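You operate a simulated robot arm through the tools that you are given. There is no shell and no other tool.

The job below is to be done with a simulated robot arm. You get a single attempt, and the scene is never put back.

## Task
Take the plain grey relay out of the screw press.
Fine: dark blue knob to UP, carriage out, relay into the green relay tray, then push the empty carriage back in; the dark blue relays stay. Set down upright: plain grey relay.

The check looks at the end state, three seconds after you hand in, the way a careful person would. Anything else that was tipped, shoved, dropped, spilled or broken makes it a failure.

## Robot
A 7-joint arm with a two-finger parallel gripper, fixed in place. Base frame: the origin is at the foot of the arm, x ahead of it, y to its left, z up; the work surface is at about z = 0. Units: m, degrees, N and s.
With the tool pointing down near the work surface it reaches from about 0.24 to 0.62 m from the base axis. Its first joint turns from -66.0 to 66.0 degrees. Payload 2.6 kg.
Tool frame: the origin (TCP) lies between the finger pads and is the grasp point; the fingertips stand 0.03 m ahead of it; z points along the fingers, y is the line along which they close. Largest opening 0.094 m; finger width 0.028, thickness 0.01; the body of the gripper, 0.05 by 0.096 m, starts 0.055 m behind the TCP.
Orientation is told as [roll, pitch, yaw] about the base's x, y, z axes, in that order, counted from this pose: with the fingers straight down and closing along the base's y, the tool's x points along the base's -x, its y along +y and its z along -z.

## Interface
- The arm moves only by the tool send_rows. Its arguments are lists of equal length, an entry for each row: "slide": the shift along the tool's x, y, z in m, a list of three; "dr": the turn, a rotation vector about the tool's x, y, z in degrees, a list of three; "grip": the finger opening in m, from 0 to 0.094. In form: {"slide": [[tx, ty, tz], ...], "dr": [[ax, ay, az], ...], "grip": [grip, ...]}. A call has 1 to 20 rows; each row shifts and turns the commanded pose from where the row before left it, along the tool's axes as they then stand. Each row takes 0.2 s and may step no farther than 0.05 m and 8.6 degrees from the row before; otherwise, or with a gripper value out of range, the whole call is refused. A pose out of reach is approached as far as the arm can. The call stops where the force on the tool passes 80 N (or 10 N more than at its start, if that is more) or the arm is blocked; 0.2 s more then pass. Each finger travels about 0.072 m/s and halts on what it meets, pressing with about 27 N; the grip force reading is that of the motor and also rises with nothing between the fingers. The clock runs only during rows and for 0.2 s after the last one: add rows that do not move to give the fingers time. The reply holds the time, the measured pose of the TCP, the force on the tool along the base axes, the opening and the grip force, in the units named above and with some noise, with the torque about the TCP (base axes, N m) and any sound that the robot's microphone picked up, and new pictures: "pictures" is both (left out), scene, wrist or none.
- Cameras (640 x 400 px; columns grow to the right, rows downward): "scene" is fixed at [0.0377, 0.4537, 0.5732]; the picture's right is [-0.73, -0.69, 0.00], its down [-0.38, 0.40, -0.83] and it looks along [0.57, -0.60, -0.56] (base axes); focal length 273 px, centre (320, 200). "wrist" rides on the gripper at [0.076, 0.014, -0.102] in the tool frame; the picture's right is [-0.18, 0.98, 0.00], its down [-0.75, -0.14, -0.64] and it looks along [-0.63, -0.12, 0.77] (tool axes); focal length 243 px, centre (320, 200). There is no depth. A picture from a camera that has moved, and an enlarged one, comes with that camera's place and axes in the base frame and with its lens. The place of the scene camera against the robot may be out by one fixed shift of up to 0.025 m in any direction.
- close_up(camera, box): a new picture of the part [left, top, right, bottom] of that camera's present view, enlarged. No time passes.
- job_done(): hands the job in; it is judged then, once.

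Nothing tells you positions but the pictures and the camera data. Unless the task says otherwise, let go and move clear before handing in.

The tools are called after "Call:" as a command line: name --argument value ..., lists and objects as JSON in quotes. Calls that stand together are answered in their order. send_rows: Moves the arm, as the interface text tells. Its arguments: {"type":"object","properties":{"slide":{"type":"array","items":{"type":"array","items":{"type":"number"}}},"dr":{"type":"array","items":{"type":"array","items":{"type":"number"}}},"grip":{"type":"array","items":{"type":"number"}},"pictures":{"type":"string","enum":["both","scene","wrist","none"]}},"required":["slide","dr","grip"]} The other tools are called the same way: close_up (camera, box) takes an enlarged picture of a part of a camera's view; job_done () hands the job in.

At the start:

```text
clock: 0.0
eef_pos: [0.3198, 0.0899, 0.4146]
tool_rot: [0.0, 0.0, 0.0]
ft_force: [-0.3, -0.3, -0.5]
torque: [0.03, 0.02, 0.02]
width: 0.094
finger_force: 0.1
```

scene: 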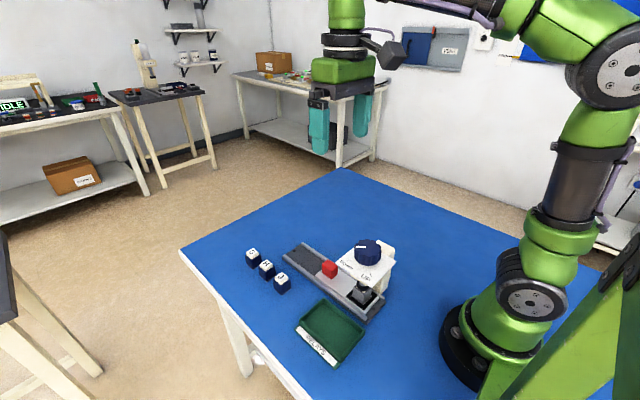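
wrist: 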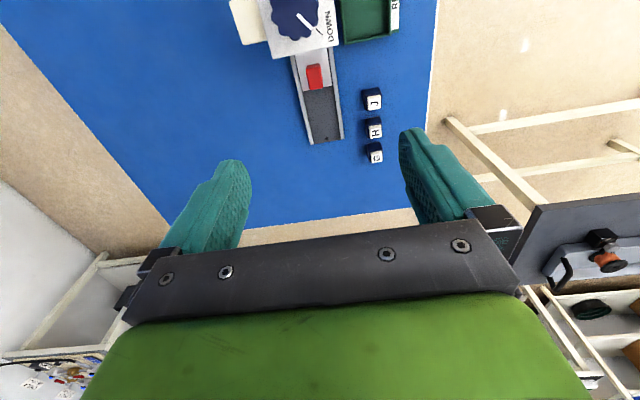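

I see a screw press with a dark blue knob on top of a white head, a rail with a carriage that has a red handle, three dark blue relays, and a green tray. I'll take enlarged pictures first.

Call:
close_up --camera "scene" --box '[230, 220, 430, 345]'

Call:
close_up --camera "wrist" --box '[220, 0, 440, 170]'

Call:
close_up --camera "scene" --box '[320, 230, 410, 320]'

```text
3.20 times, centred on (330, 282) of scene
camera zoom: at [0.0377, 0.4537, 0.5732], right [-0.73, -0.69, 0.0], down [-0.38, 0.4, -0.83], along [0.57, -0.6, -0.56], focal length 874 px, centre (288, -64)
```

zoom: 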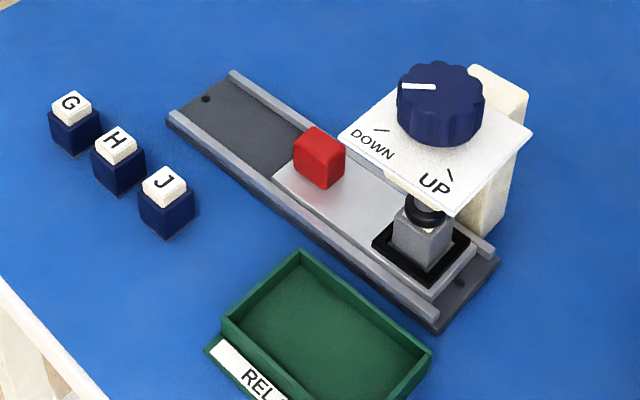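

```text
2.35 times, centred on (330, 85) of wrist
camera zoom: at [0.2424, 0.1048, 0.5174], right [0.18, 0.98, 0.0], down [0.75, -0.14, 0.64], along [0.63, -0.12, -0.77], focal length 571 px, centre (296, 471)
```

zoom: 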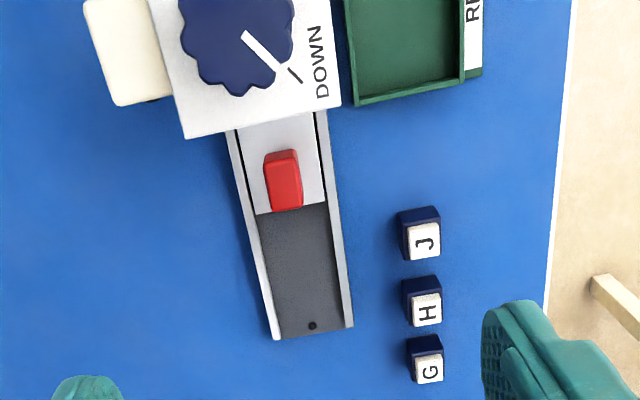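

```text
4.44 times, centred on (365, 275) of scene
camera zoom: at [0.0377, 0.4537, 0.5732], right [-0.73, -0.69, 0.0], down [-0.38, 0.4, -0.83], along [0.57, -0.6, -0.56], focal length 1214 px, centre (120, -133)
```

zoom: 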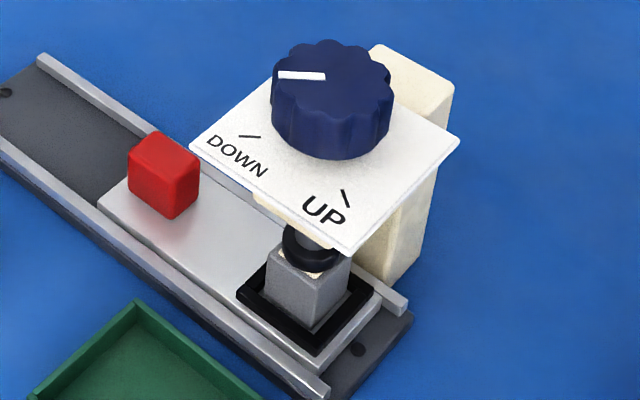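

The rail runs along base x at about y = 0.075. The press head and knob are at the end near the base, and the carriage comes out toward +x. The pointer is at DOWN (about +x+y) and UP is about 90° counterclockwise of it. I'll move the arm back to see the knob, relay and tray from above.

Call:
send_rows --slide '[[0.03, 0, 0], [0.03, 0, 0], [0.03, 0, 0], [0, 0, 0]]' --dr '[[0, 0, 0], [0, 0, 0], [0, 0, 0], [0, 0, 0]]' --grip '[0.094, 0.094, 0.094, 0.094]' --pictures "both"

```text
clock: 1.0
eef_pos: [0.228, 0.0881, 0.4111]
tool_rot: [0.0, 0.0, 0.0]
ft_force: [1.0, 0.0, -0.7]
torque: [0.0, -0.03, 0.0]
width: 0.094
finger_force: 0.1
camera wrist: at [0.1506, 0.1024, 0.5166], right [0.18, 0.98, 0.0], down [0.75, -0.14, 0.64], along [0.63, -0.12, -0.77], focal length 243 px, centre (320, 200)
```

scene: 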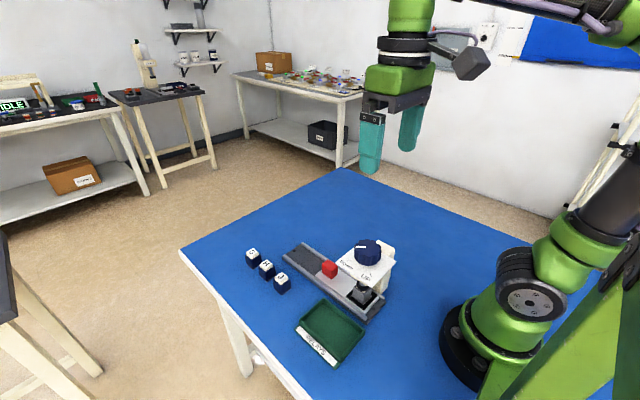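
wrist: 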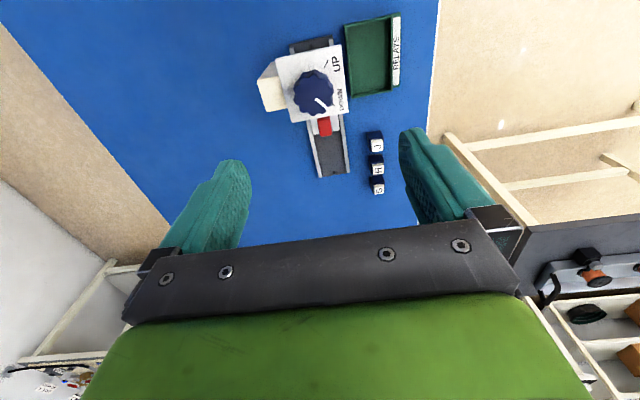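

Call:
close_up --camera "wrist" --box '[250, 10, 410, 110]'

Call:
close_up --camera "wrist" --box '[280, 90, 400, 200]'

```text
4.00 times, centred on (330, 60) of wrist
camera zoom: at [0.1506, 0.1024, 0.5166], right [0.18, 0.98, 0.0], down [0.75, -0.14, 0.64], along [0.63, -0.12, -0.77], focal length 970 px, centre (280, 760)
```

zoom: 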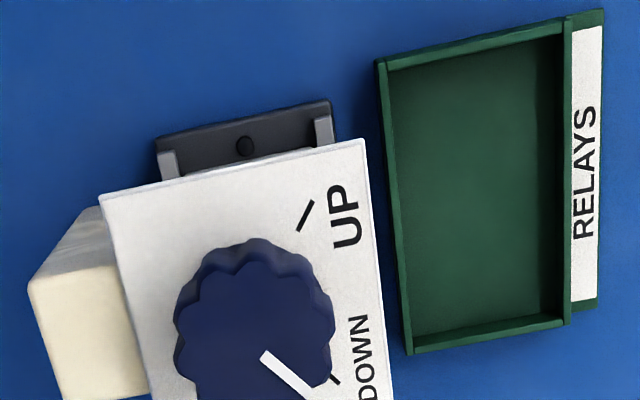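

```text
3.64 times, centred on (340, 145) of wrist
camera zoom: at [0.1506, 0.1024, 0.5166], right [0.18, 0.98, 0.0], down [0.75, -0.14, 0.64], along [0.63, -0.12, -0.77], focal length 882 px, centre (247, 400)
```

zoom: 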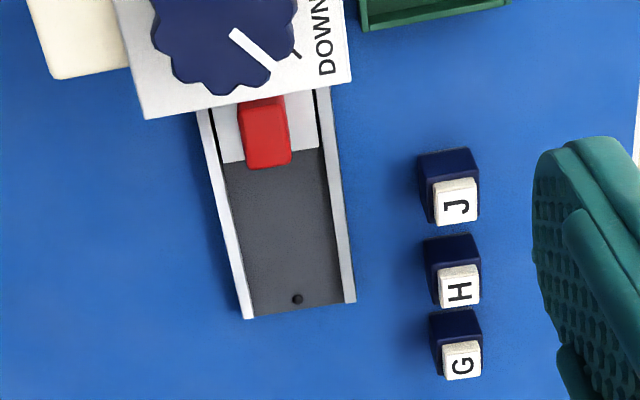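

The plate top is at about z = 0.139, spanning x 0.204–0.295 and y 0.03–0.121, with the knob near (0.25, 0.076). I'll zoom in on the knob, the relay and the handle to get their heights.

Call:
close_up --camera "scene" --box '[340, 230, 404, 270]'

Call:
close_up --camera "scene" --box '[335, 270, 399, 320]'

Call:
close_up --camera "scene" --box '[285, 235, 349, 285]'

Call:
close_up --camera "scene" --box '[285, 290, 375, 370]'

Call:
close_up --camera "wrist" --box '[275, 50, 355, 120]'

```text
10.00 times, centred on (372, 250) of scene
camera zoom: at [0.0377, 0.4537, 0.5732], right [-0.73, -0.69, 0.0], down [-0.38, 0.4, -0.83], along [0.57, -0.6, -0.56], focal length 2731 px, centre (-200, -300)
```

zoom: 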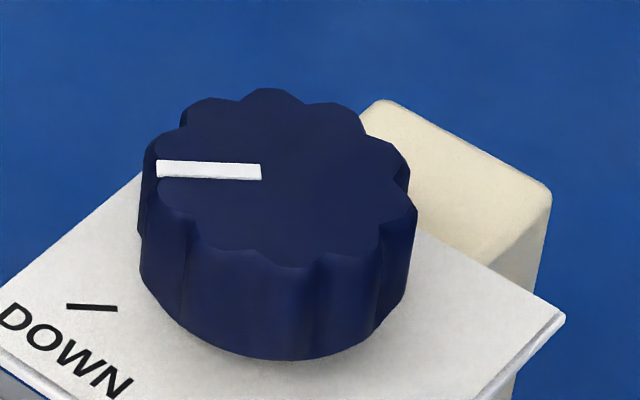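

```text
8.00 times, centred on (367, 295) of scene
camera zoom: at [0.0377, 0.4537, 0.5732], right [-0.73, -0.69, 0.0], down [-0.38, 0.4, -0.83], along [0.57, -0.6, -0.56], focal length 2185 px, centre (-56, -560)
```

zoom: 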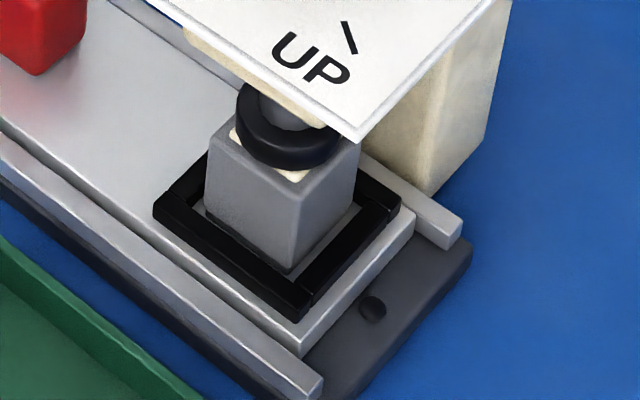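

```text
8.00 times, centred on (317, 260) of scene
camera zoom: at [0.0377, 0.4537, 0.5732], right [-0.73, -0.69, 0.0], down [-0.38, 0.4, -0.83], along [0.57, -0.6, -0.56], focal length 2185 px, centre (344, -280)
```

zoom: 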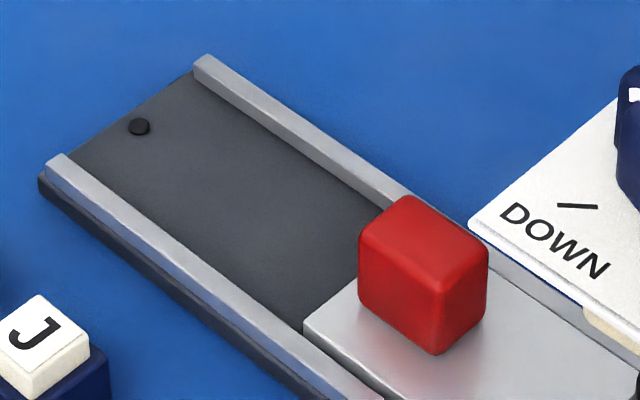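

```text
5.00 times, centred on (330, 330) of scene
camera zoom: at [0.0377, 0.4537, 0.5732], right [-0.73, -0.69, 0.0], down [-0.38, 0.4, -0.83], along [0.57, -0.6, -0.56], focal length 1366 px, centre (270, -450)
```

zoom: 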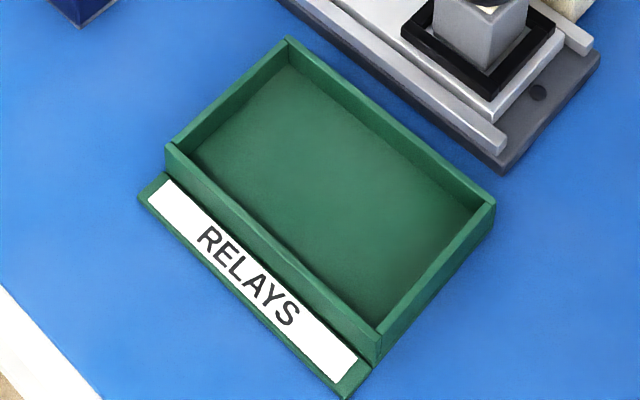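

```text
5.71 times, centred on (315, 85) of wrist
camera zoom: at [0.1506, 0.1024, 0.5166], right [0.18, 0.98, 0.0], down [0.75, -0.14, 0.64], along [0.63, -0.12, -0.77], focal length 1386 px, centre (349, 857)
```

zoom: 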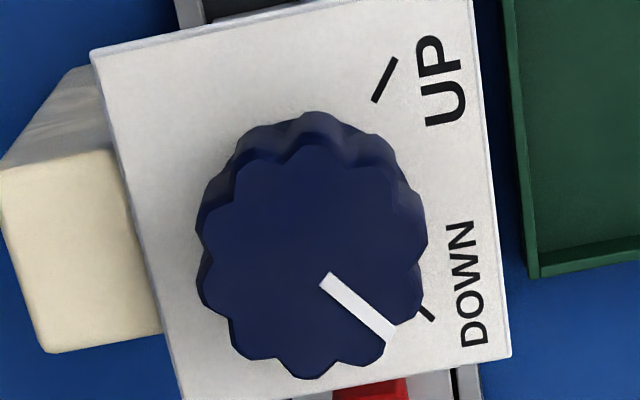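

The knob axis is at about (0.249, 0.076), its diameter is about 0.052 and its top is at z≈0.18. It needs about 100° counterclockwise. I'll go above it, pre-turn the gripper by -50°, and check before descending.

Call:
send_rows --slide '[[-0.021, -0.012, 0.0], [0, 0, 0.03], [0, 0, 0.03], [0, 0, 0.03], [0, 0, 0.03], [0, 0, 0.03], [0, 0, 0.02], [0, 0, 0]]' --dr '[[0, 0, 0], [0, 0, 8], [0, 0, 8], [0, 0, 8], [0, 0, 8], [0, 0, 8], [0, 0, 8], [0, 0, 2]]' --grip '[0.094, 0.094, 0.094, 0.094, 0.094, 0.094, 0.094, 0.094]'

```text
clock: 2.8
eef_pos: [0.2494, 0.0791, 0.2436]
tool_rot: [0.0, 0.0, -50.2]
ft_force: [-0.1, -0.2, 0.1]
torque: [0.01, 0.04, -0.03]
width: 0.094
finger_force: 0.1
camera wrist: at [0.2112, 0.1465, 0.3466], right [0.87, 0.49, 0.0], down [0.37, -0.67, 0.64], along [0.31, -0.56, -0.77], focal length 243 px, centre (320, 200)
```

scene: 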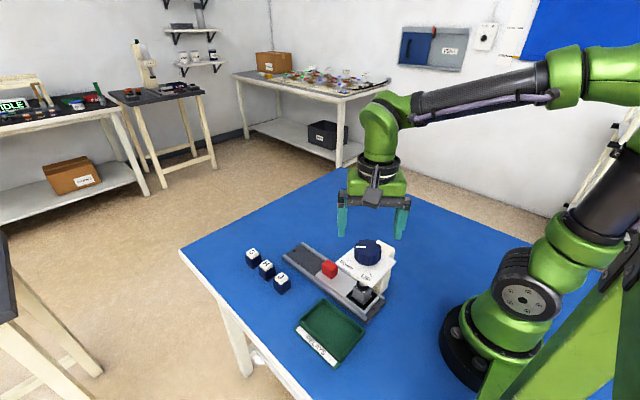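
wrist: 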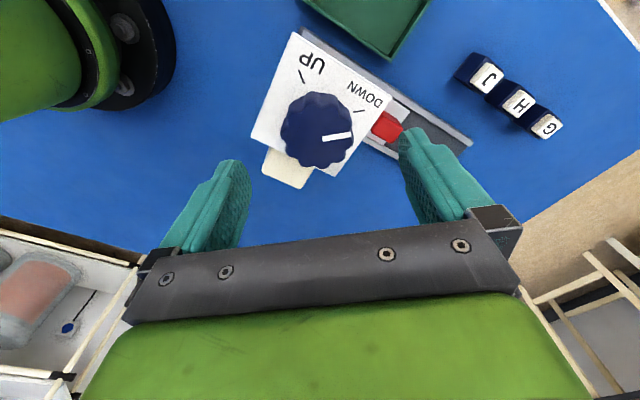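

Call:
close_up --camera "wrist" --box '[240, 70, 400, 190]'

Call:
close_up --camera "scene" --box '[320, 160, 420, 300]'

```text
3.33 times, centred on (320, 130) of wrist
camera zoom: at [0.2112, 0.1465, 0.3466], right [0.87, 0.49, 0.0], down [0.37, -0.67, 0.64], along [0.31, -0.56, -0.77], focal length 809 px, centre (320, 433)
```

zoom: 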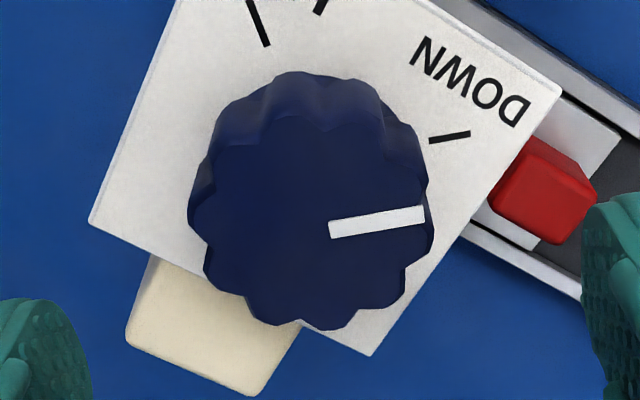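

```text
2.86 times, centred on (370, 230) of scene
camera zoom: at [0.0377, 0.4537, 0.5732], right [-0.73, -0.69, 0.0], down [-0.38, 0.4, -0.83], along [0.57, -0.6, -0.56], focal length 780 px, centre (177, 114)
```

zoom: 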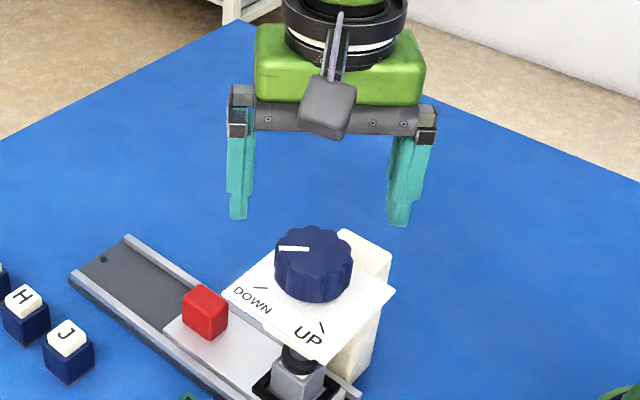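

The knob is about 3 mm off the tool axis, so I'll correct that and descend around it with the fingers open.

Call:
send_rows --slide '[[-0.0017, -0.0023, 0.015], [0, 0, 0.02], [0, 0, 0.02], [0, 0, 0.009], [0, 0, 0]]' --dr '[[0, 0, 0], [0, 0, 0], [0, 0, 0], [0, 0, 0], [0, 0, 0]]' --grip '[0.094, 0.094, 0.094, 0.094, 0.094]'

```text
clock: 4.0
eef_pos: [0.2485, 0.0756, 0.1812]
tool_rot: [-0.1, -0.1, -50.0]
ft_force: [0.0, -1.0, 0.3]
torque: [-0.01, 0.0, -0.01]
width: 0.094
finger_force: 0.0
camera wrist: at [0.211, 0.1435, 0.2831], right [0.87, 0.49, 0.0], down [0.38, -0.67, 0.64], along [0.31, -0.56, -0.77], focal length 243 px, centre (320, 200)
```

scene: 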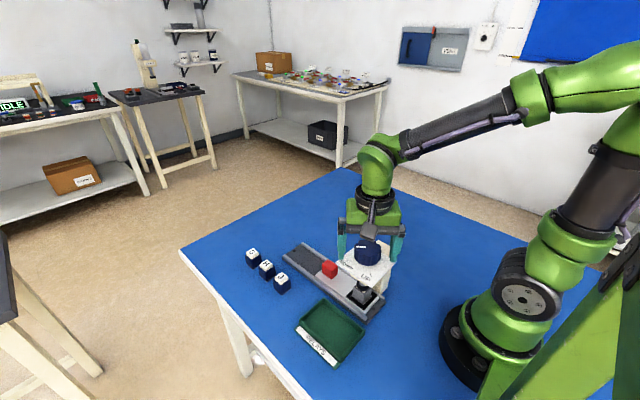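
wrist: 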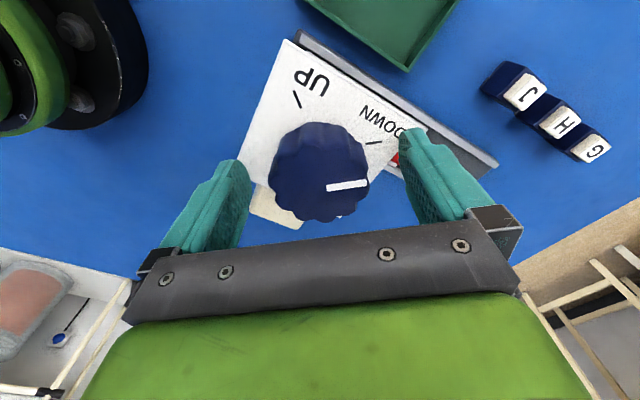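

Call:
close_up --camera "scene" --box '[320, 190, 420, 300]'

Call:
close_up --camera "wrist" --box '[220, 80, 440, 240]'

```text
3.64 times, centred on (370, 245) of scene
camera zoom: at [0.0377, 0.4537, 0.5732], right [-0.73, -0.69, 0.0], down [-0.38, 0.4, -0.83], along [0.57, -0.6, -0.56], focal length 993 px, centre (138, 36)
```

zoom: 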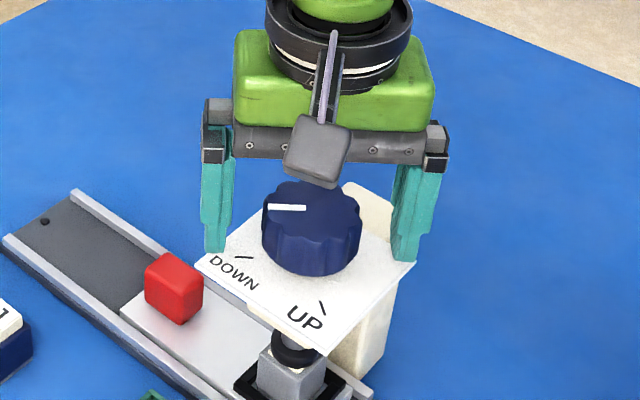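

```text
2.50 times, centred on (330, 160) of wrist
camera zoom: at [0.211, 0.1435, 0.2831], right [0.87, 0.49, 0.0], down [0.38, -0.67, 0.64], along [0.31, -0.56, -0.77], focal length 606 px, centre (295, 300)
```

zoom: 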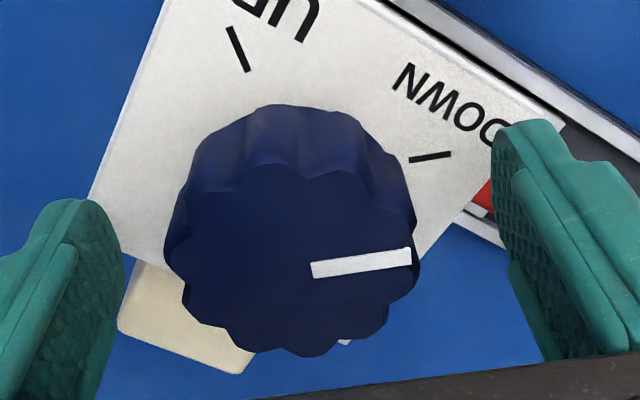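

Clearance looks good. I'll close gently on the knob.

Call:
send_rows --slide '[[0, 0, 0.003], [0, 0, 0], [0, 0, 0], [0, 0, 0]]' --dr '[[0, 0, 0], [0, 0, 0], [0, 0, 0], [0, 0, 0]]' --grip '[0.07, 0.04, 0.04, 0.04]'

```text
clock: 5.0
eef_pos: [0.2488, 0.0749, 0.1764]
tool_rot: [-0.1, -0.2, -50.1]
ft_force: [3.0, -17.0, -4.3]
torque: [0.05, -0.14, -0.05]
width: 0.0549
finger_force: 45.1
camera wrist: at [0.2112, 0.1427, 0.2797], right [0.87, 0.49, 0.0], down [0.37, -0.67, 0.64], along [0.31, -0.56, -0.77], focal length 243 px, centre (320, 200)
```

scene: 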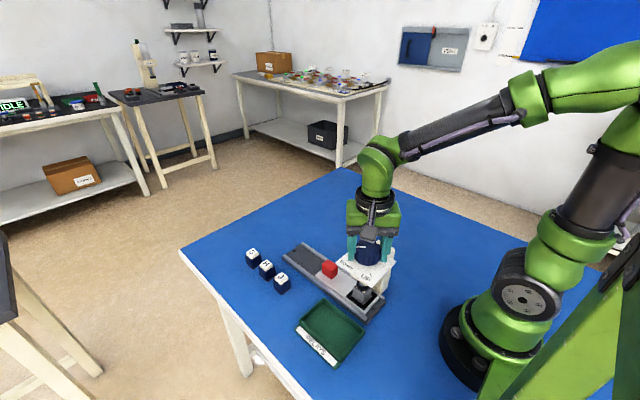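
wrist: 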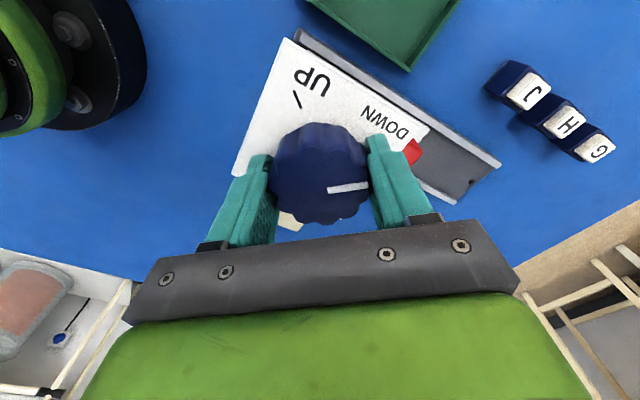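

The knob is held with some side force. I'll relax it a little and start turning counterclockwise in small steps.

Call:
send_rows --slide '[[-0.001, -0.0007, 0], [0, 0, 0]]' --dr '[[0, 0, 0], [0, 0, 0]]' --grip '[0.04, 0.04]' --pictures "none"

```text
clock: 5.6
eef_pos: [0.2503, 0.074, 0.177]
tool_rot: [0.0, 0.2, -50.1]
ft_force: [9.6, -2.5, -23.3]
torque: [-0.52, -0.41, 0.07]
width: 0.0553
finger_force: 45.3
```

Call:
send_rows --slide '[[0, 0, 0], [0, 0, 0]]' --dr '[[0, 0, -2], [0, 0, -2]]' --grip '[0.04, 0.04]' --pictures "none"

```text
clock: 6.2
eef_pos: [0.25, 0.076, 0.1776]
tool_rot: [0.0, 0.0, -46.0]
ft_force: [20.7, 3.5, -30.9]
torque: [0.04, 0.29, -0.09]
width: 0.0551
finger_force: 45.5
```

Call:
send_rows --slide '[[0, 0, 0.001], [0, 0, 0]]' --dr '[[0, 0, -2], [0, 0, -2]]' --grip '[0.04, 0.04]' --pictures "wrist"

```text
clock: 6.8
eef_pos: [0.2504, 0.0753, 0.1782]
tool_rot: [0.3, -0.1, -41.9]
ft_force: [13.3, 1.7, -2.4]
torque: [0.38, 0.39, -0.07]
width: 0.0549
finger_force: 44.7
camera wrist: at [0.2018, 0.1363, 0.2806], right [0.79, 0.61, 0.0], down [0.46, -0.61, 0.64], along [0.39, -0.51, -0.77], focal length 243 px, centre (320, 200)
```

wrist: 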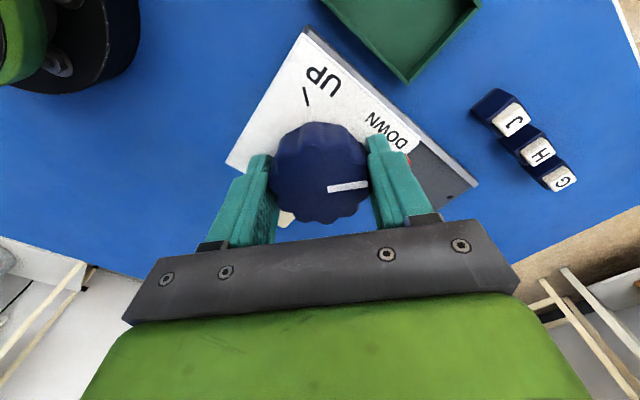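

The knob turns with the gripper. I'll keep turning in modest steps while watching forces.

Call:
send_rows --slide '[[-0.0004, 0, 0], [0, 0, 0], [0, 0, 0], [0, 0, 0], [0, 0, 0]]' --dr '[[0, 0, -5], [0, 0, -5], [0, 0, -5], [0, 0, -5], [0, 0, 0]]' --grip '[0.04, 0.04, 0.04, 0.04, 0.04]' --pictures "wrist"

```text
clock: 8.0
eef_pos: [0.2505, 0.0742, 0.1778]
tool_rot: [0.1, 0.1, -21.9]
ft_force: [-7.2, 12.2, 32.7]
torque: [0.16, 0.06, 0.02]
width: 0.0553
finger_force: 45.0
camera wrist: at [0.1838, 0.1163, 0.2802], right [0.54, 0.84, 0.0], down [0.65, -0.41, 0.64], along [0.54, -0.34, -0.77], focal length 243 px, centre (320, 200)
```

wrist: 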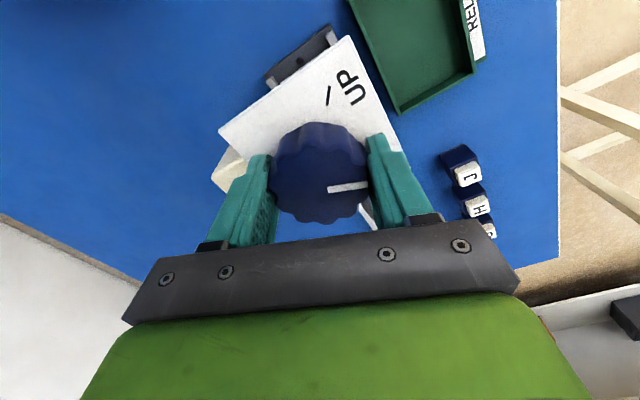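

Call:
send_rows --slide '[[0, 0, -0.001], [0, 0, 0], [0, 0, 0], [0, 0, 0], [0, 0, 0]]' --dr '[[0, 0, 0], [0, 0, -5], [0, 0, -5], [0, 0, -5], [0, 0, 0]]' --grip '[0.04, 0.04, 0.04, 0.04, 0.04]' --pictures "none"

```text
clock: 9.2
eef_pos: [0.2497, 0.0744, 0.1781]
tool_rot: [0.1, -0.1, -6.9]
ft_force: [24.4, 21.0, -12.7]
torque: [0.15, 0.96, 0.0]
width: 0.0548
finger_force: 45.1
```

Call:
send_rows --slide '[[-0.0005, 0.0005, 0.0004], [0, 0, 0], [0, 0, 0], [0, 0, 0], [0, 0, 0]]' --dr '[[0, 0, 0], [0, 0, -5], [0, 0, -5], [0, 0, -5], [0, 0, 0]]' --grip '[0.04, 0.04, 0.04, 0.04, 0.04]' --pictures "wrist"

```text
clock: 10.4
eef_pos: [0.2503, 0.0754, 0.1769]
tool_rot: [0.0, 0.2, 8.0]
ft_force: [0.1, 12.5, 2.8]
torque: [-0.03, -1.25, 0.0]
width: 0.055
finger_force: 44.7
camera wrist: at [0.1719, 0.0783, 0.2804], right [0.05, 1.0, 0.0], down [0.77, -0.03, 0.64], along [0.64, -0.03, -0.77], focal length 243 px, centre (320, 200)
```

wrist: 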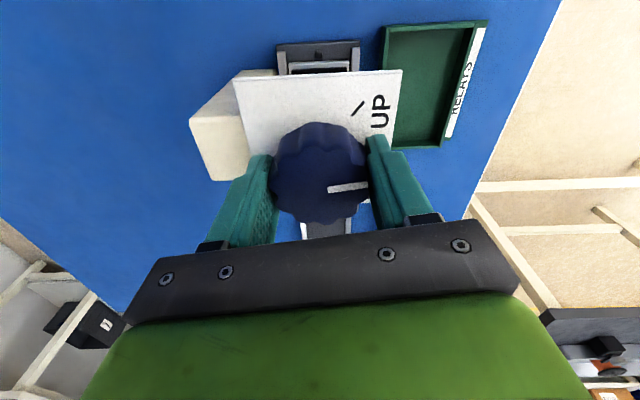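

Call:
send_rows --slide '[[0, 0.0003, 0], [0, 0, 0], [0, 0, 0], [0, 0, 0], [0, 0, 0], [0, 0, 0]]' --dr '[[0, 0, -5], [0, 0, -5], [0, 0, -5], [0, 0, -5], [0, 0, -5], [0, 0, 0]]' --grip '[0.04, 0.04, 0.04, 0.04, 0.04, 0.04]' --pictures "wrist"

```text
clock: 11.8
eef_pos: [0.2498, 0.0756, 0.1776]
tool_rot: [-0.1, 0.0, 33.0]
ft_force: [-9.6, 1.2, 19.8]
torque: [-0.16, 0.88, 0.01]
width: 0.0552
finger_force: 45.0
camera wrist: at [0.1777, 0.0453, 0.2803], right [-0.38, 0.92, 0.0], down [0.71, 0.29, 0.64], along [0.59, 0.24, -0.77], focal length 243 px, centre (320, 200)
```

wrist: 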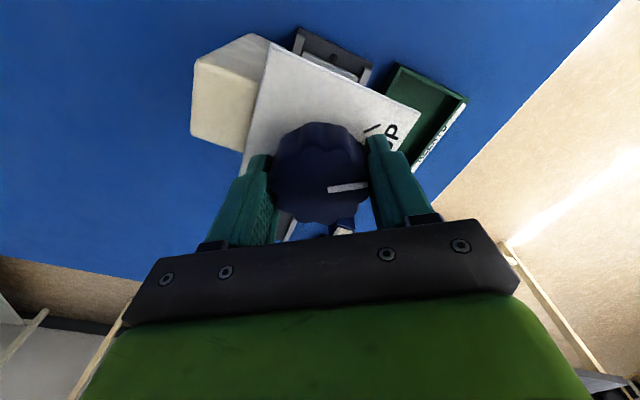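

Call:
send_rows --slide '[[0, 0, -0.0006], [0, 0, 0], [0, 0, 0], [0, 0, 0], [0, 0, 0]]' --dr '[[0, 0, 0], [0, 0, -5], [0, 0, -5], [0, 0, -5], [0, 0, 0]]' --grip '[0.04, 0.04, 0.04, 0.04, 0.04]' --pictures "both"

Call:
close_up --camera "wrist" --box '[220, 80, 440, 240]'

Call:
close_up --camera "scene" --box '[320, 200, 420, 320]'

```text
clock: 13.0
eef_pos: [0.2501, 0.075, 0.1771]
tool_rot: [0.2, 0.0, 48.0]
ft_force: [-19.3, -4.7, 6.5]
torque: [0.39, -0.86, 0.02]
width: 0.0549
finger_force: 45.1
camera wrist: at [0.1879, 0.0278, 0.2803], right [-0.61, 0.79, 0.0], down [0.61, 0.47, 0.64], along [0.51, 0.39, -0.77], focal length 243 px, centre (320, 200)
```

scene: 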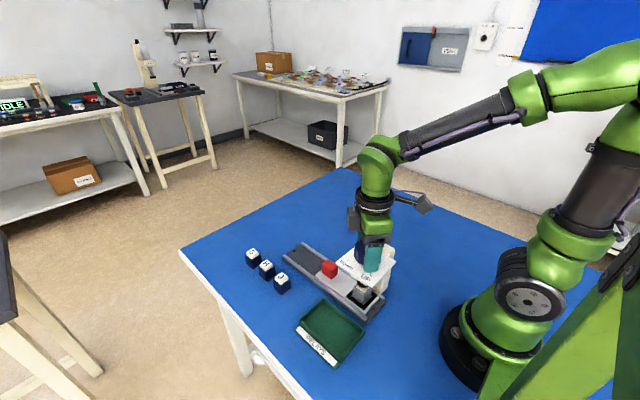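
wrist: 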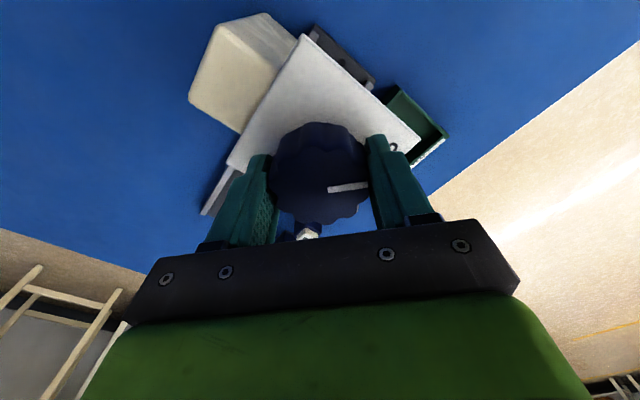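

```text
2.50 times, centred on (330, 160) of wrist
camera zoom: at [0.1879, 0.0278, 0.2803], right [-0.61, 0.79, 0.0], down [0.61, 0.47, 0.64], along [0.51, 0.39, -0.77], focal length 606 px, centre (295, 300)
```

zoom: 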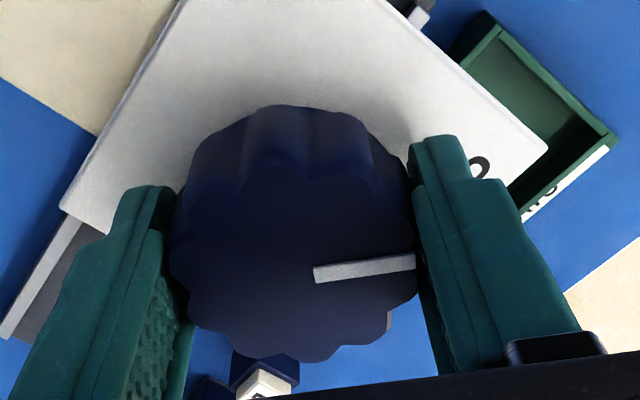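

```text
3.33 times, centred on (370, 260) of scene
camera zoom: at [0.0376, 0.4537, 0.5732], right [-0.73, -0.69, 0.0], down [-0.38, 0.4, -0.83], along [0.57, -0.6, -0.56], focal length 910 px, centre (153, 0)
```

zoom: 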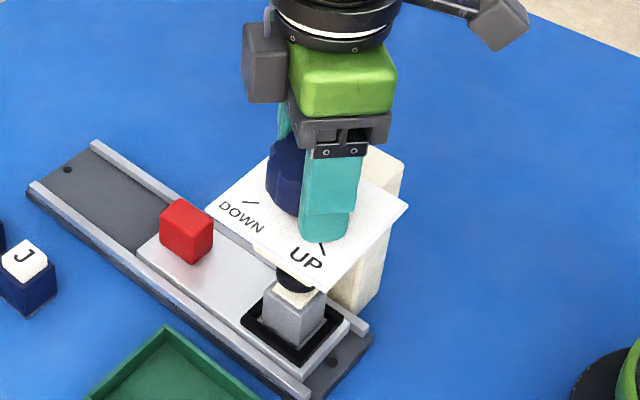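

The ram is now raised. I'll release, lift off, and check the pointer against the UP mark.

Call:
send_rows --slide '[[0, 0, 0], [0, 0, 0], [0, 0, 0], [0, 0, -0.02], [0, 0, -0.03], [0, 0, -0.03], [0, 0, -0.03], [0, 0, 0], [0, 0, 0], [0, 0, 0], [0, 0, 0]]' --dr '[[0, 0, 0], [0, 0, 0], [0, 0, 0], [0, 0, 0], [0, 0, 0], [0, 0, 8], [0, 0, 8], [0, 0, 8], [0, 0, 8], [0, 0, 8], [0, 0, 8]]' --grip '[0.07, 0.094, 0.094, 0.094, 0.094, 0.094, 0.094, 0.094, 0.094, 0.094, 0.094]' --pictures "both"

Call:
close_up --camera "wrist" --box '[230, 50, 410, 180]'

Call:
close_up --camera "scene" --box '[330, 225, 410, 325]'

```text
clock: 15.4
eef_pos: [0.2509, 0.075, 0.2869]
tool_rot: [0.0, 0.0, -0.2]
ft_force: [-0.1, -0.6, -0.5]
torque: [0.01, 0.01, -0.02]
width: 0.0938
finger_force: 0.1
camera wrist: at [0.1734, 0.0896, 0.3908], right [0.19, 0.98, 0.0], down [0.75, -0.14, 0.64], along [0.63, -0.12, -0.77], focal length 243 px, centre (320, 200)
```

scene: 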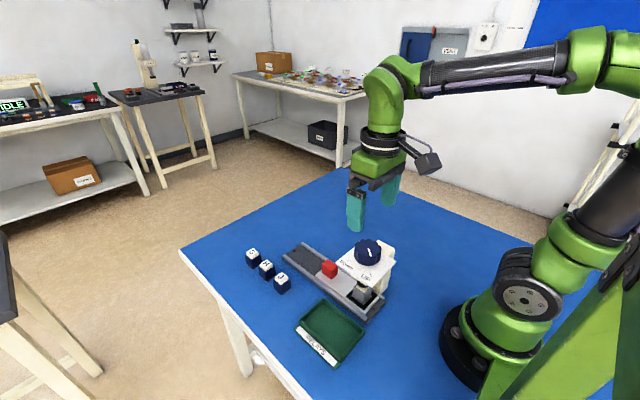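
wrist: 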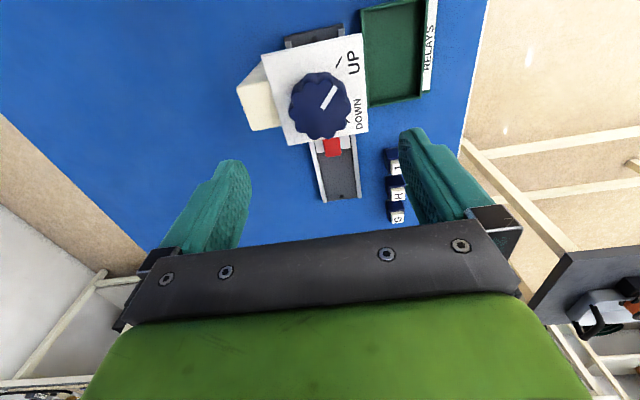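

```text
3.08 times, centred on (320, 115) of wrist
camera zoom: at [0.1734, 0.0896, 0.3908], right [0.19, 0.98, 0.0], down [0.75, -0.14, 0.64], along [0.63, -0.12, -0.77], focal length 746 px, centre (320, 462)
```

zoom: 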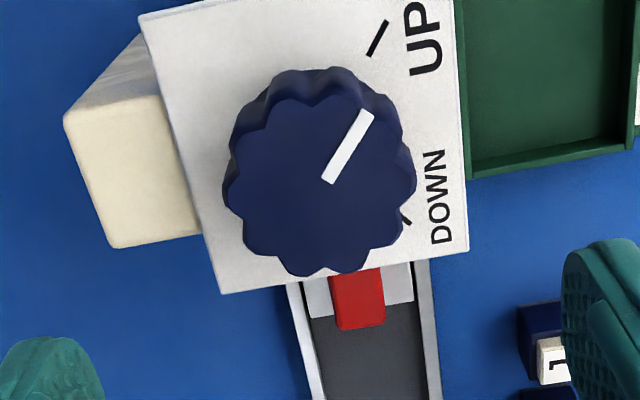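

```text
4.00 times, centred on (370, 275) of scene
camera zoom: at [0.0377, 0.4537, 0.5732], right [-0.73, -0.69, 0.0], down [-0.38, 0.4, -0.83], along [0.57, -0.6, -0.56], focal length 1092 px, centre (120, -100)
```

zoom: 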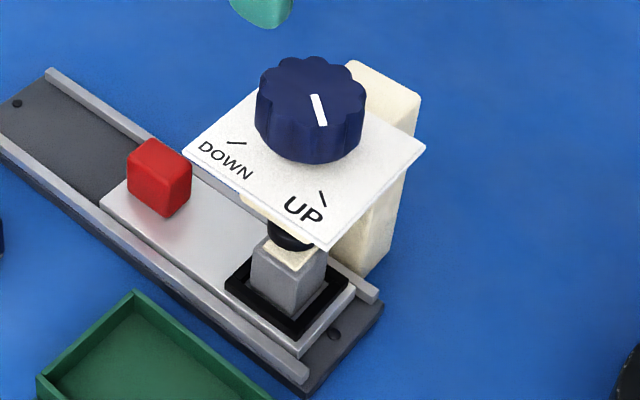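

The ram is up, but the pointer is about 3° short of the UP mark. I'll re-grip at the same orientation and finish the turn.

Call:
send_rows --slide '[[0, 0, 0.03], [0, 0, 0.03], [0, 0, 0.015], [0, 0, 0], [0, 0, 0], [0, 0, 0], [0, 0, 0.02], [0, 0, 0.014], [0, 0, 0], [0, 0, 0], [0, 0, 0], [0, 0, 0]]' --dr '[[0, 0, -8], [0, 0, -8], [0, 0, -8], [0, 0, -8], [0, 0, -8], [0, 0, -8], [0, 0, 0], [0, 0, 0], [0, 0, 0], [0, 0, 0], [0, 0, 0], [0, 0, 0]]' --grip '[0.094, 0.094, 0.094, 0.094, 0.094, 0.094, 0.094, 0.094, 0.094, 0.06, 0.04, 0.04]' --pictures "none"

Call:
send_rows --slide '[[0, 0, 0], [0, 0, 0], [0, 0, 0]]' --dr '[[0, 0, -1.5], [0, 0, -1.5], [0, 0, 0]]' --grip '[0.04, 0.04, 0.04]' --pictures "none"

```text
clock: 18.0
eef_pos: [0.2497, 0.0743, 0.1782]
tool_rot: [0.0, 0.0, 47.9]
ft_force: [2.5, 2.5, -6.4]
torque: [0.23, -0.2, 0.04]
width: 0.0549
finger_force: 45.1
```

```text
clock: 18.8
eef_pos: [0.2502, 0.0753, 0.178]
tool_rot: [0.2, -0.1, 50.8]
ft_force: [-0.1, 1.5, -1.7]
torque: [0.17, 0.21, -1.01]
width: 0.0551
finger_force: 45.3
```

The resisting torque rose to about 1 N·m, so the knob is now against its UP stop. I'll release and lift off.

Call:
send_rows --slide '[[0, 0, 0], [0, 0, 0], [0, 0, 0], [0, 0, -0.02], [0, 0, -0.03], [0, 0, -0.03], [0, 0, -0.03], [0, 0, 0], [0, 0, 0], [0, 0, 0], [0, 0, 0]]' --dr '[[0, 0, 0.5], [0, 0, 0], [0, 0, 0], [0, 0, 0], [0, 0, 0], [0, 0, 8.4], [0, 0, 8.4], [0, 0, 8.4], [0, 0, 8.4], [0, 0, 8.4], [0, 0, 8.4]]' --grip '[0.07, 0.094, 0.094, 0.094, 0.094, 0.094, 0.094, 0.094, 0.094, 0.094, 0.094]' --pictures "both"

Call:
close_up --camera "wrist" --box '[230, 50, 410, 180]'

Call:
close_up --camera "scene" --box '[280, 225, 400, 325]'

```text
clock: 21.2
eef_pos: [0.2513, 0.0759, 0.2893]
tool_rot: [0.1, 0.0, -0.1]
ft_force: [0.0, -0.7, 0.6]
torque: [0.01, 0.03, -0.03]
width: 0.094
finger_force: 0.0
camera wrist: at [0.1736, 0.0895, 0.3918], right [0.19, 0.98, 0.0], down [0.75, -0.14, 0.64], along [0.63, -0.12, -0.77], focal length 243 px, centre (320, 200)
```

scene: 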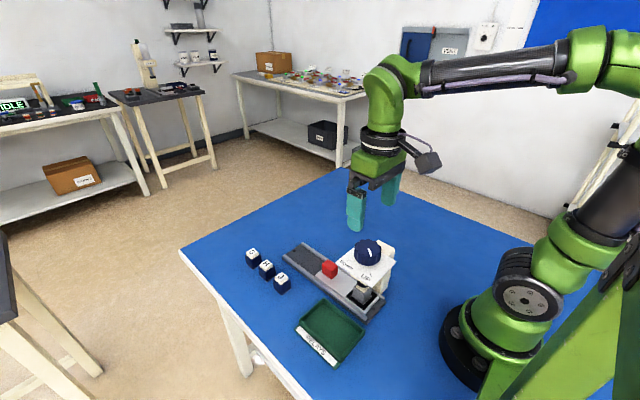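
wrist: 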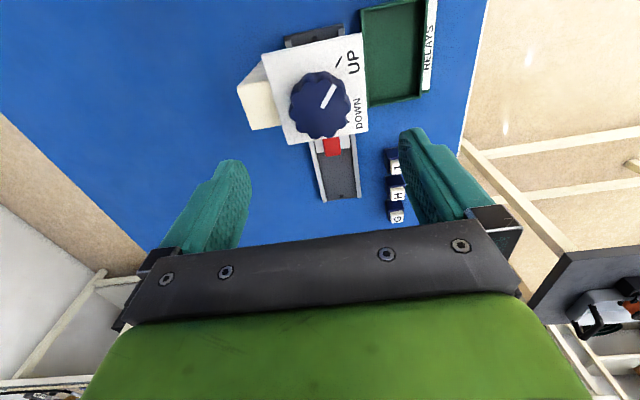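

```text
3.08 times, centred on (320, 115) of wrist
camera zoom: at [0.1736, 0.0895, 0.3918], right [0.19, 0.98, 0.0], down [0.75, -0.14, 0.64], along [0.63, -0.12, -0.77], focal length 746 px, centre (320, 462)
```

zoom: 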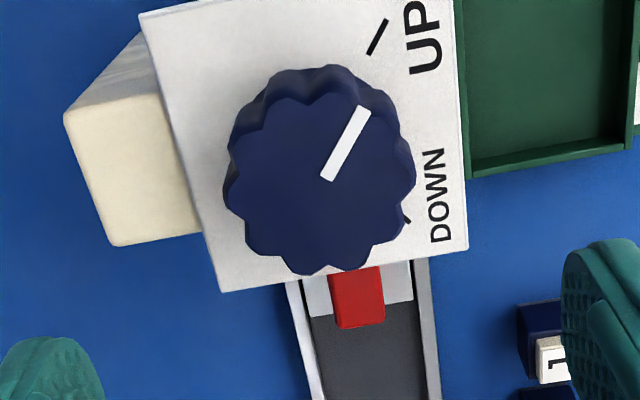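

```text
4.00 times, centred on (340, 275) of scene
camera zoom: at [0.0377, 0.4537, 0.5732], right [-0.73, -0.69, 0.0], down [-0.38, 0.4, -0.83], along [0.57, -0.6, -0.56], focal length 1092 px, centre (240, -100)
```

zoom: 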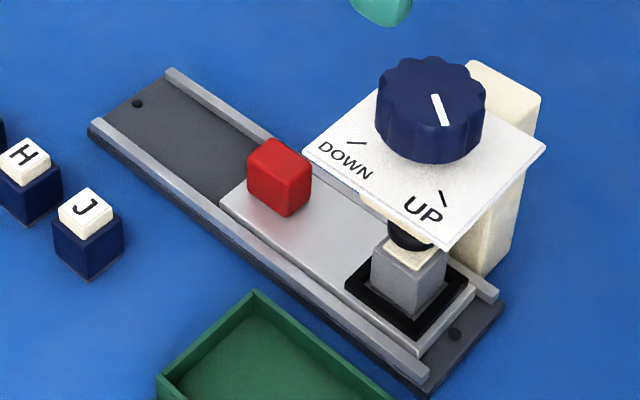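

The knob is against its UP stop. Next is the red handle at about (0.350, 0.0755), with its top at z≈0.057. With the tool vertical, the wrist camera would foul the knob, so I'll tilt the tool 30° (fingers toward the base) and approach from above.

Call:
send_rows --slide '[[-0.04, 0, 0], [-0.04, 0, 0], [-0.03, 0, 0], [0, 0, 0], [0, 0, 0], [0, 0, 0], [0, 0, 0], [0, 0, 0]]' --dr '[[0, 0, 0], [0, 0, 0], [0, 0, 0], [0, 7.5, 0], [0, 7.5, 0], [0, 7.5, 0], [0, 7.5, 0], [0, 0, 0]]' --grip '[0.094, 0.094, 0.08, 0.06, 0.06, 0.06, 0.06, 0.06]' --pictures "both"

Call:
close_up --camera "wrist" --box '[200, 30, 440, 180]'

```text
clock: 23.0
eef_pos: [0.3592, 0.0749, 0.2889]
tool_rot: [0.1, 30.1, 0.1]
ft_force: [-0.3, -0.9, -0.1]
torque: [0.03, 0.04, 0.02]
width: 0.0598
finger_force: 0.1
camera wrist: at [0.3454, 0.0892, 0.4162], right [0.16, 0.98, -0.09], down [0.97, -0.14, 0.18], along [0.16, -0.12, -0.98], focal length 243 px, centre (320, 200)
```

scene: 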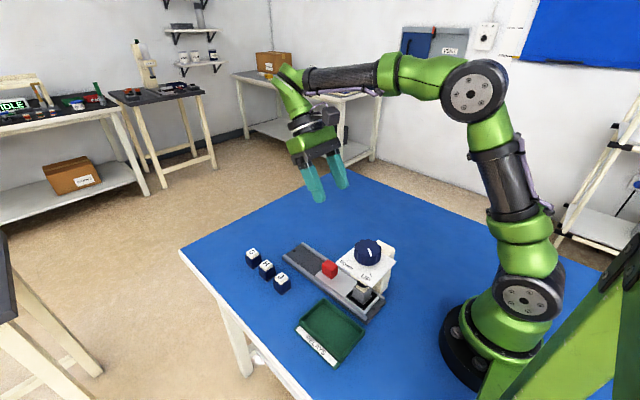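
wrist: 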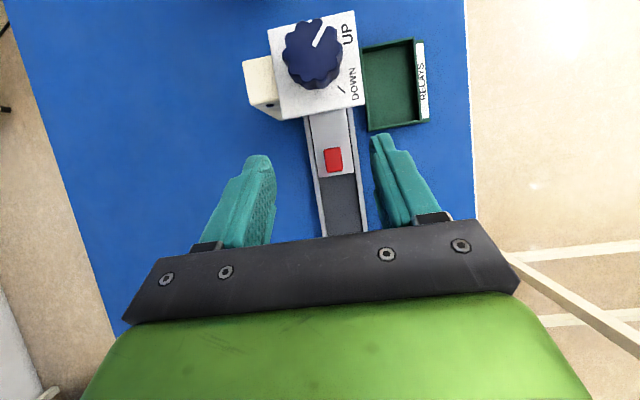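

```text
2.67 times, centred on (320, 105) of wrist
camera zoom: at [0.3454, 0.0892, 0.4162], right [0.16, 0.98, -0.09], down [0.97, -0.14, 0.18], along [0.16, -0.12, -0.98], focal length 647 px, centre (320, 453)
```

zoom: 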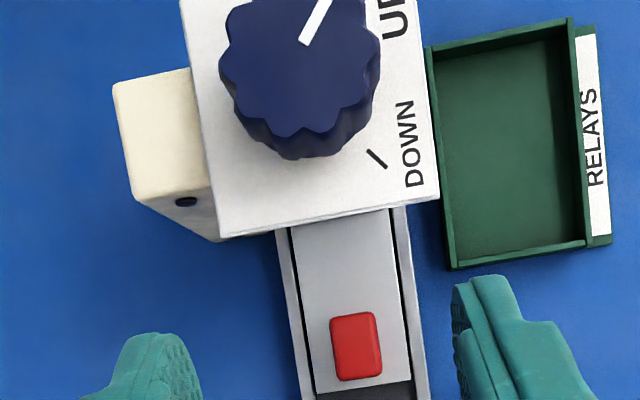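

The handle centre is at (0.349, 0.075) and the tool is lined up in y. I'm descending toward it.

Call:
send_rows --slide '[[-0.0226, 0, 0.0331], [-0.02, 0, 0.0346], [-0.02, 0, 0.0346], [-0.02, 0, 0.0346], [-0.015, 0, 0.026], [0, 0, 0]]' --dr '[[0, 0, 0], [0, 0, 0], [0, 0, 0], [0, 0, 0], [0, 0, 0], [0, 0, 0]]' --grip '[0.06, 0.06, 0.06, 0.06, 0.06, 0.06]' --pictures "both"

Call:
close_up --camera "scene" --box '[270, 200, 390, 300]'

```text
clock: 24.4
eef_pos: [0.361, 0.0751, 0.0973]
tool_rot: [0.0, 30.0, 0.0]
ft_force: [-0.7, 1.1, -1.0]
torque: [-0.02, 0.03, -0.01]
width: 0.0601
finger_force: 0.0
camera wrist: at [0.3461, 0.0891, 0.2246], right [0.16, 0.98, -0.09], down [0.97, -0.14, 0.18], along [0.16, -0.12, -0.98], focal length 243 px, centre (320, 200)
```

scene: 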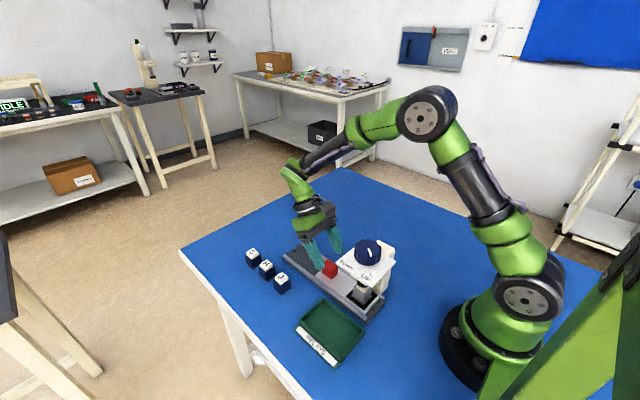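
wrist: 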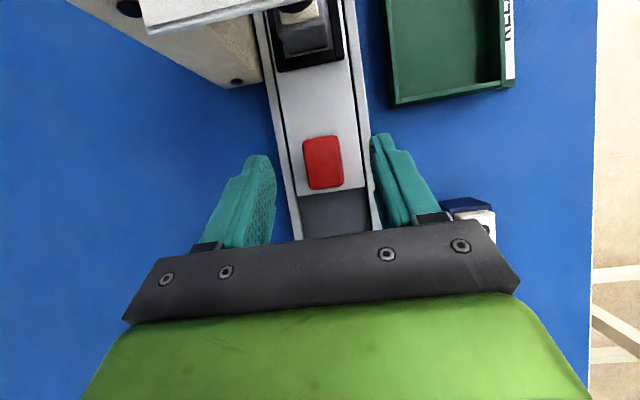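

```text
4.00 times, centred on (330, 250) of scene
camera zoom: at [0.0377, 0.4537, 0.5732], right [-0.73, -0.69, 0.0], down [-0.38, 0.4, -0.83], along [0.57, -0.6, -0.56], focal length 1092 px, centre (280, 0)
```

zoom: 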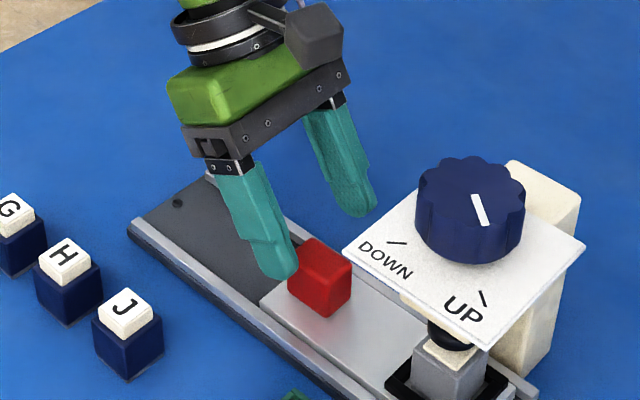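

Call:
send_rows --slide '[[-0.008, 0, 0.01386], [-0.0075, 0, 0.013], [0, 0, 0], [0, 0, 0], [0, 0, 0], [0, 0, 0]]' --dr '[[0, 0, 0], [0, 0, 0], [0, 0, 0], [0, 0, 0], [0, 0, 0], [0, 0, 0]]' --grip '[0.06, 0.06, 0.06, 0.03, 0.015, 0.015]' --pictures "both"

Call:
close_up --camera "scene" --box '[270, 200, 390, 300]'

```text
clock: 25.8
eef_pos: [0.3616, 0.074, 0.066]
tool_rot: [-0.1, 30.0, 0.0]
ft_force: [-0.1, -3.7, -2.9]
torque: [0.06, -0.06, -0.22]
width: 0.0257
finger_force: 44.6
camera wrist: at [0.3468, 0.0892, 0.1935], right [0.16, 0.98, -0.09], down [0.97, -0.14, 0.18], along [0.16, -0.12, -0.98], focal length 243 px, centre (320, 200)
```

scene: 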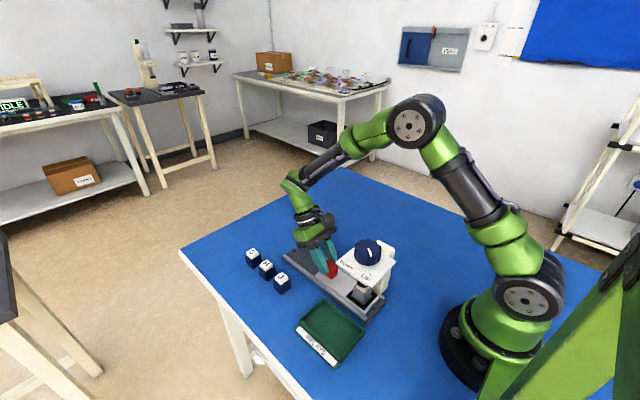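
wrist: 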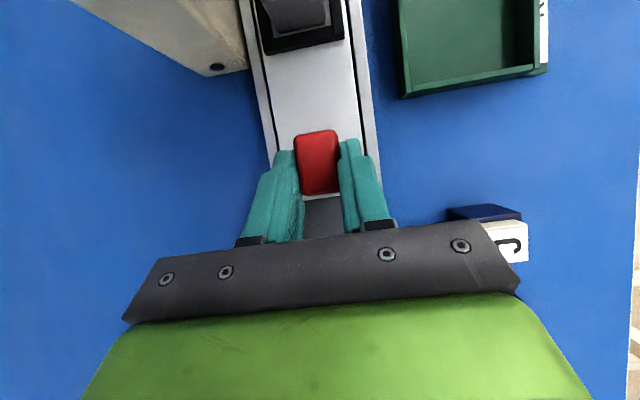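

```text
4.00 times, centred on (330, 250) of scene
camera zoom: at [0.0377, 0.4537, 0.5732], right [-0.73, -0.69, 0.0], down [-0.38, 0.4, -0.83], along [0.57, -0.6, -0.56], focal length 1092 px, centre (280, 0)
```

zoom: 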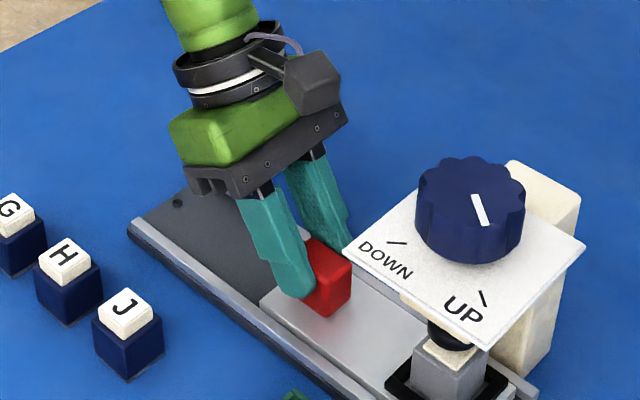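

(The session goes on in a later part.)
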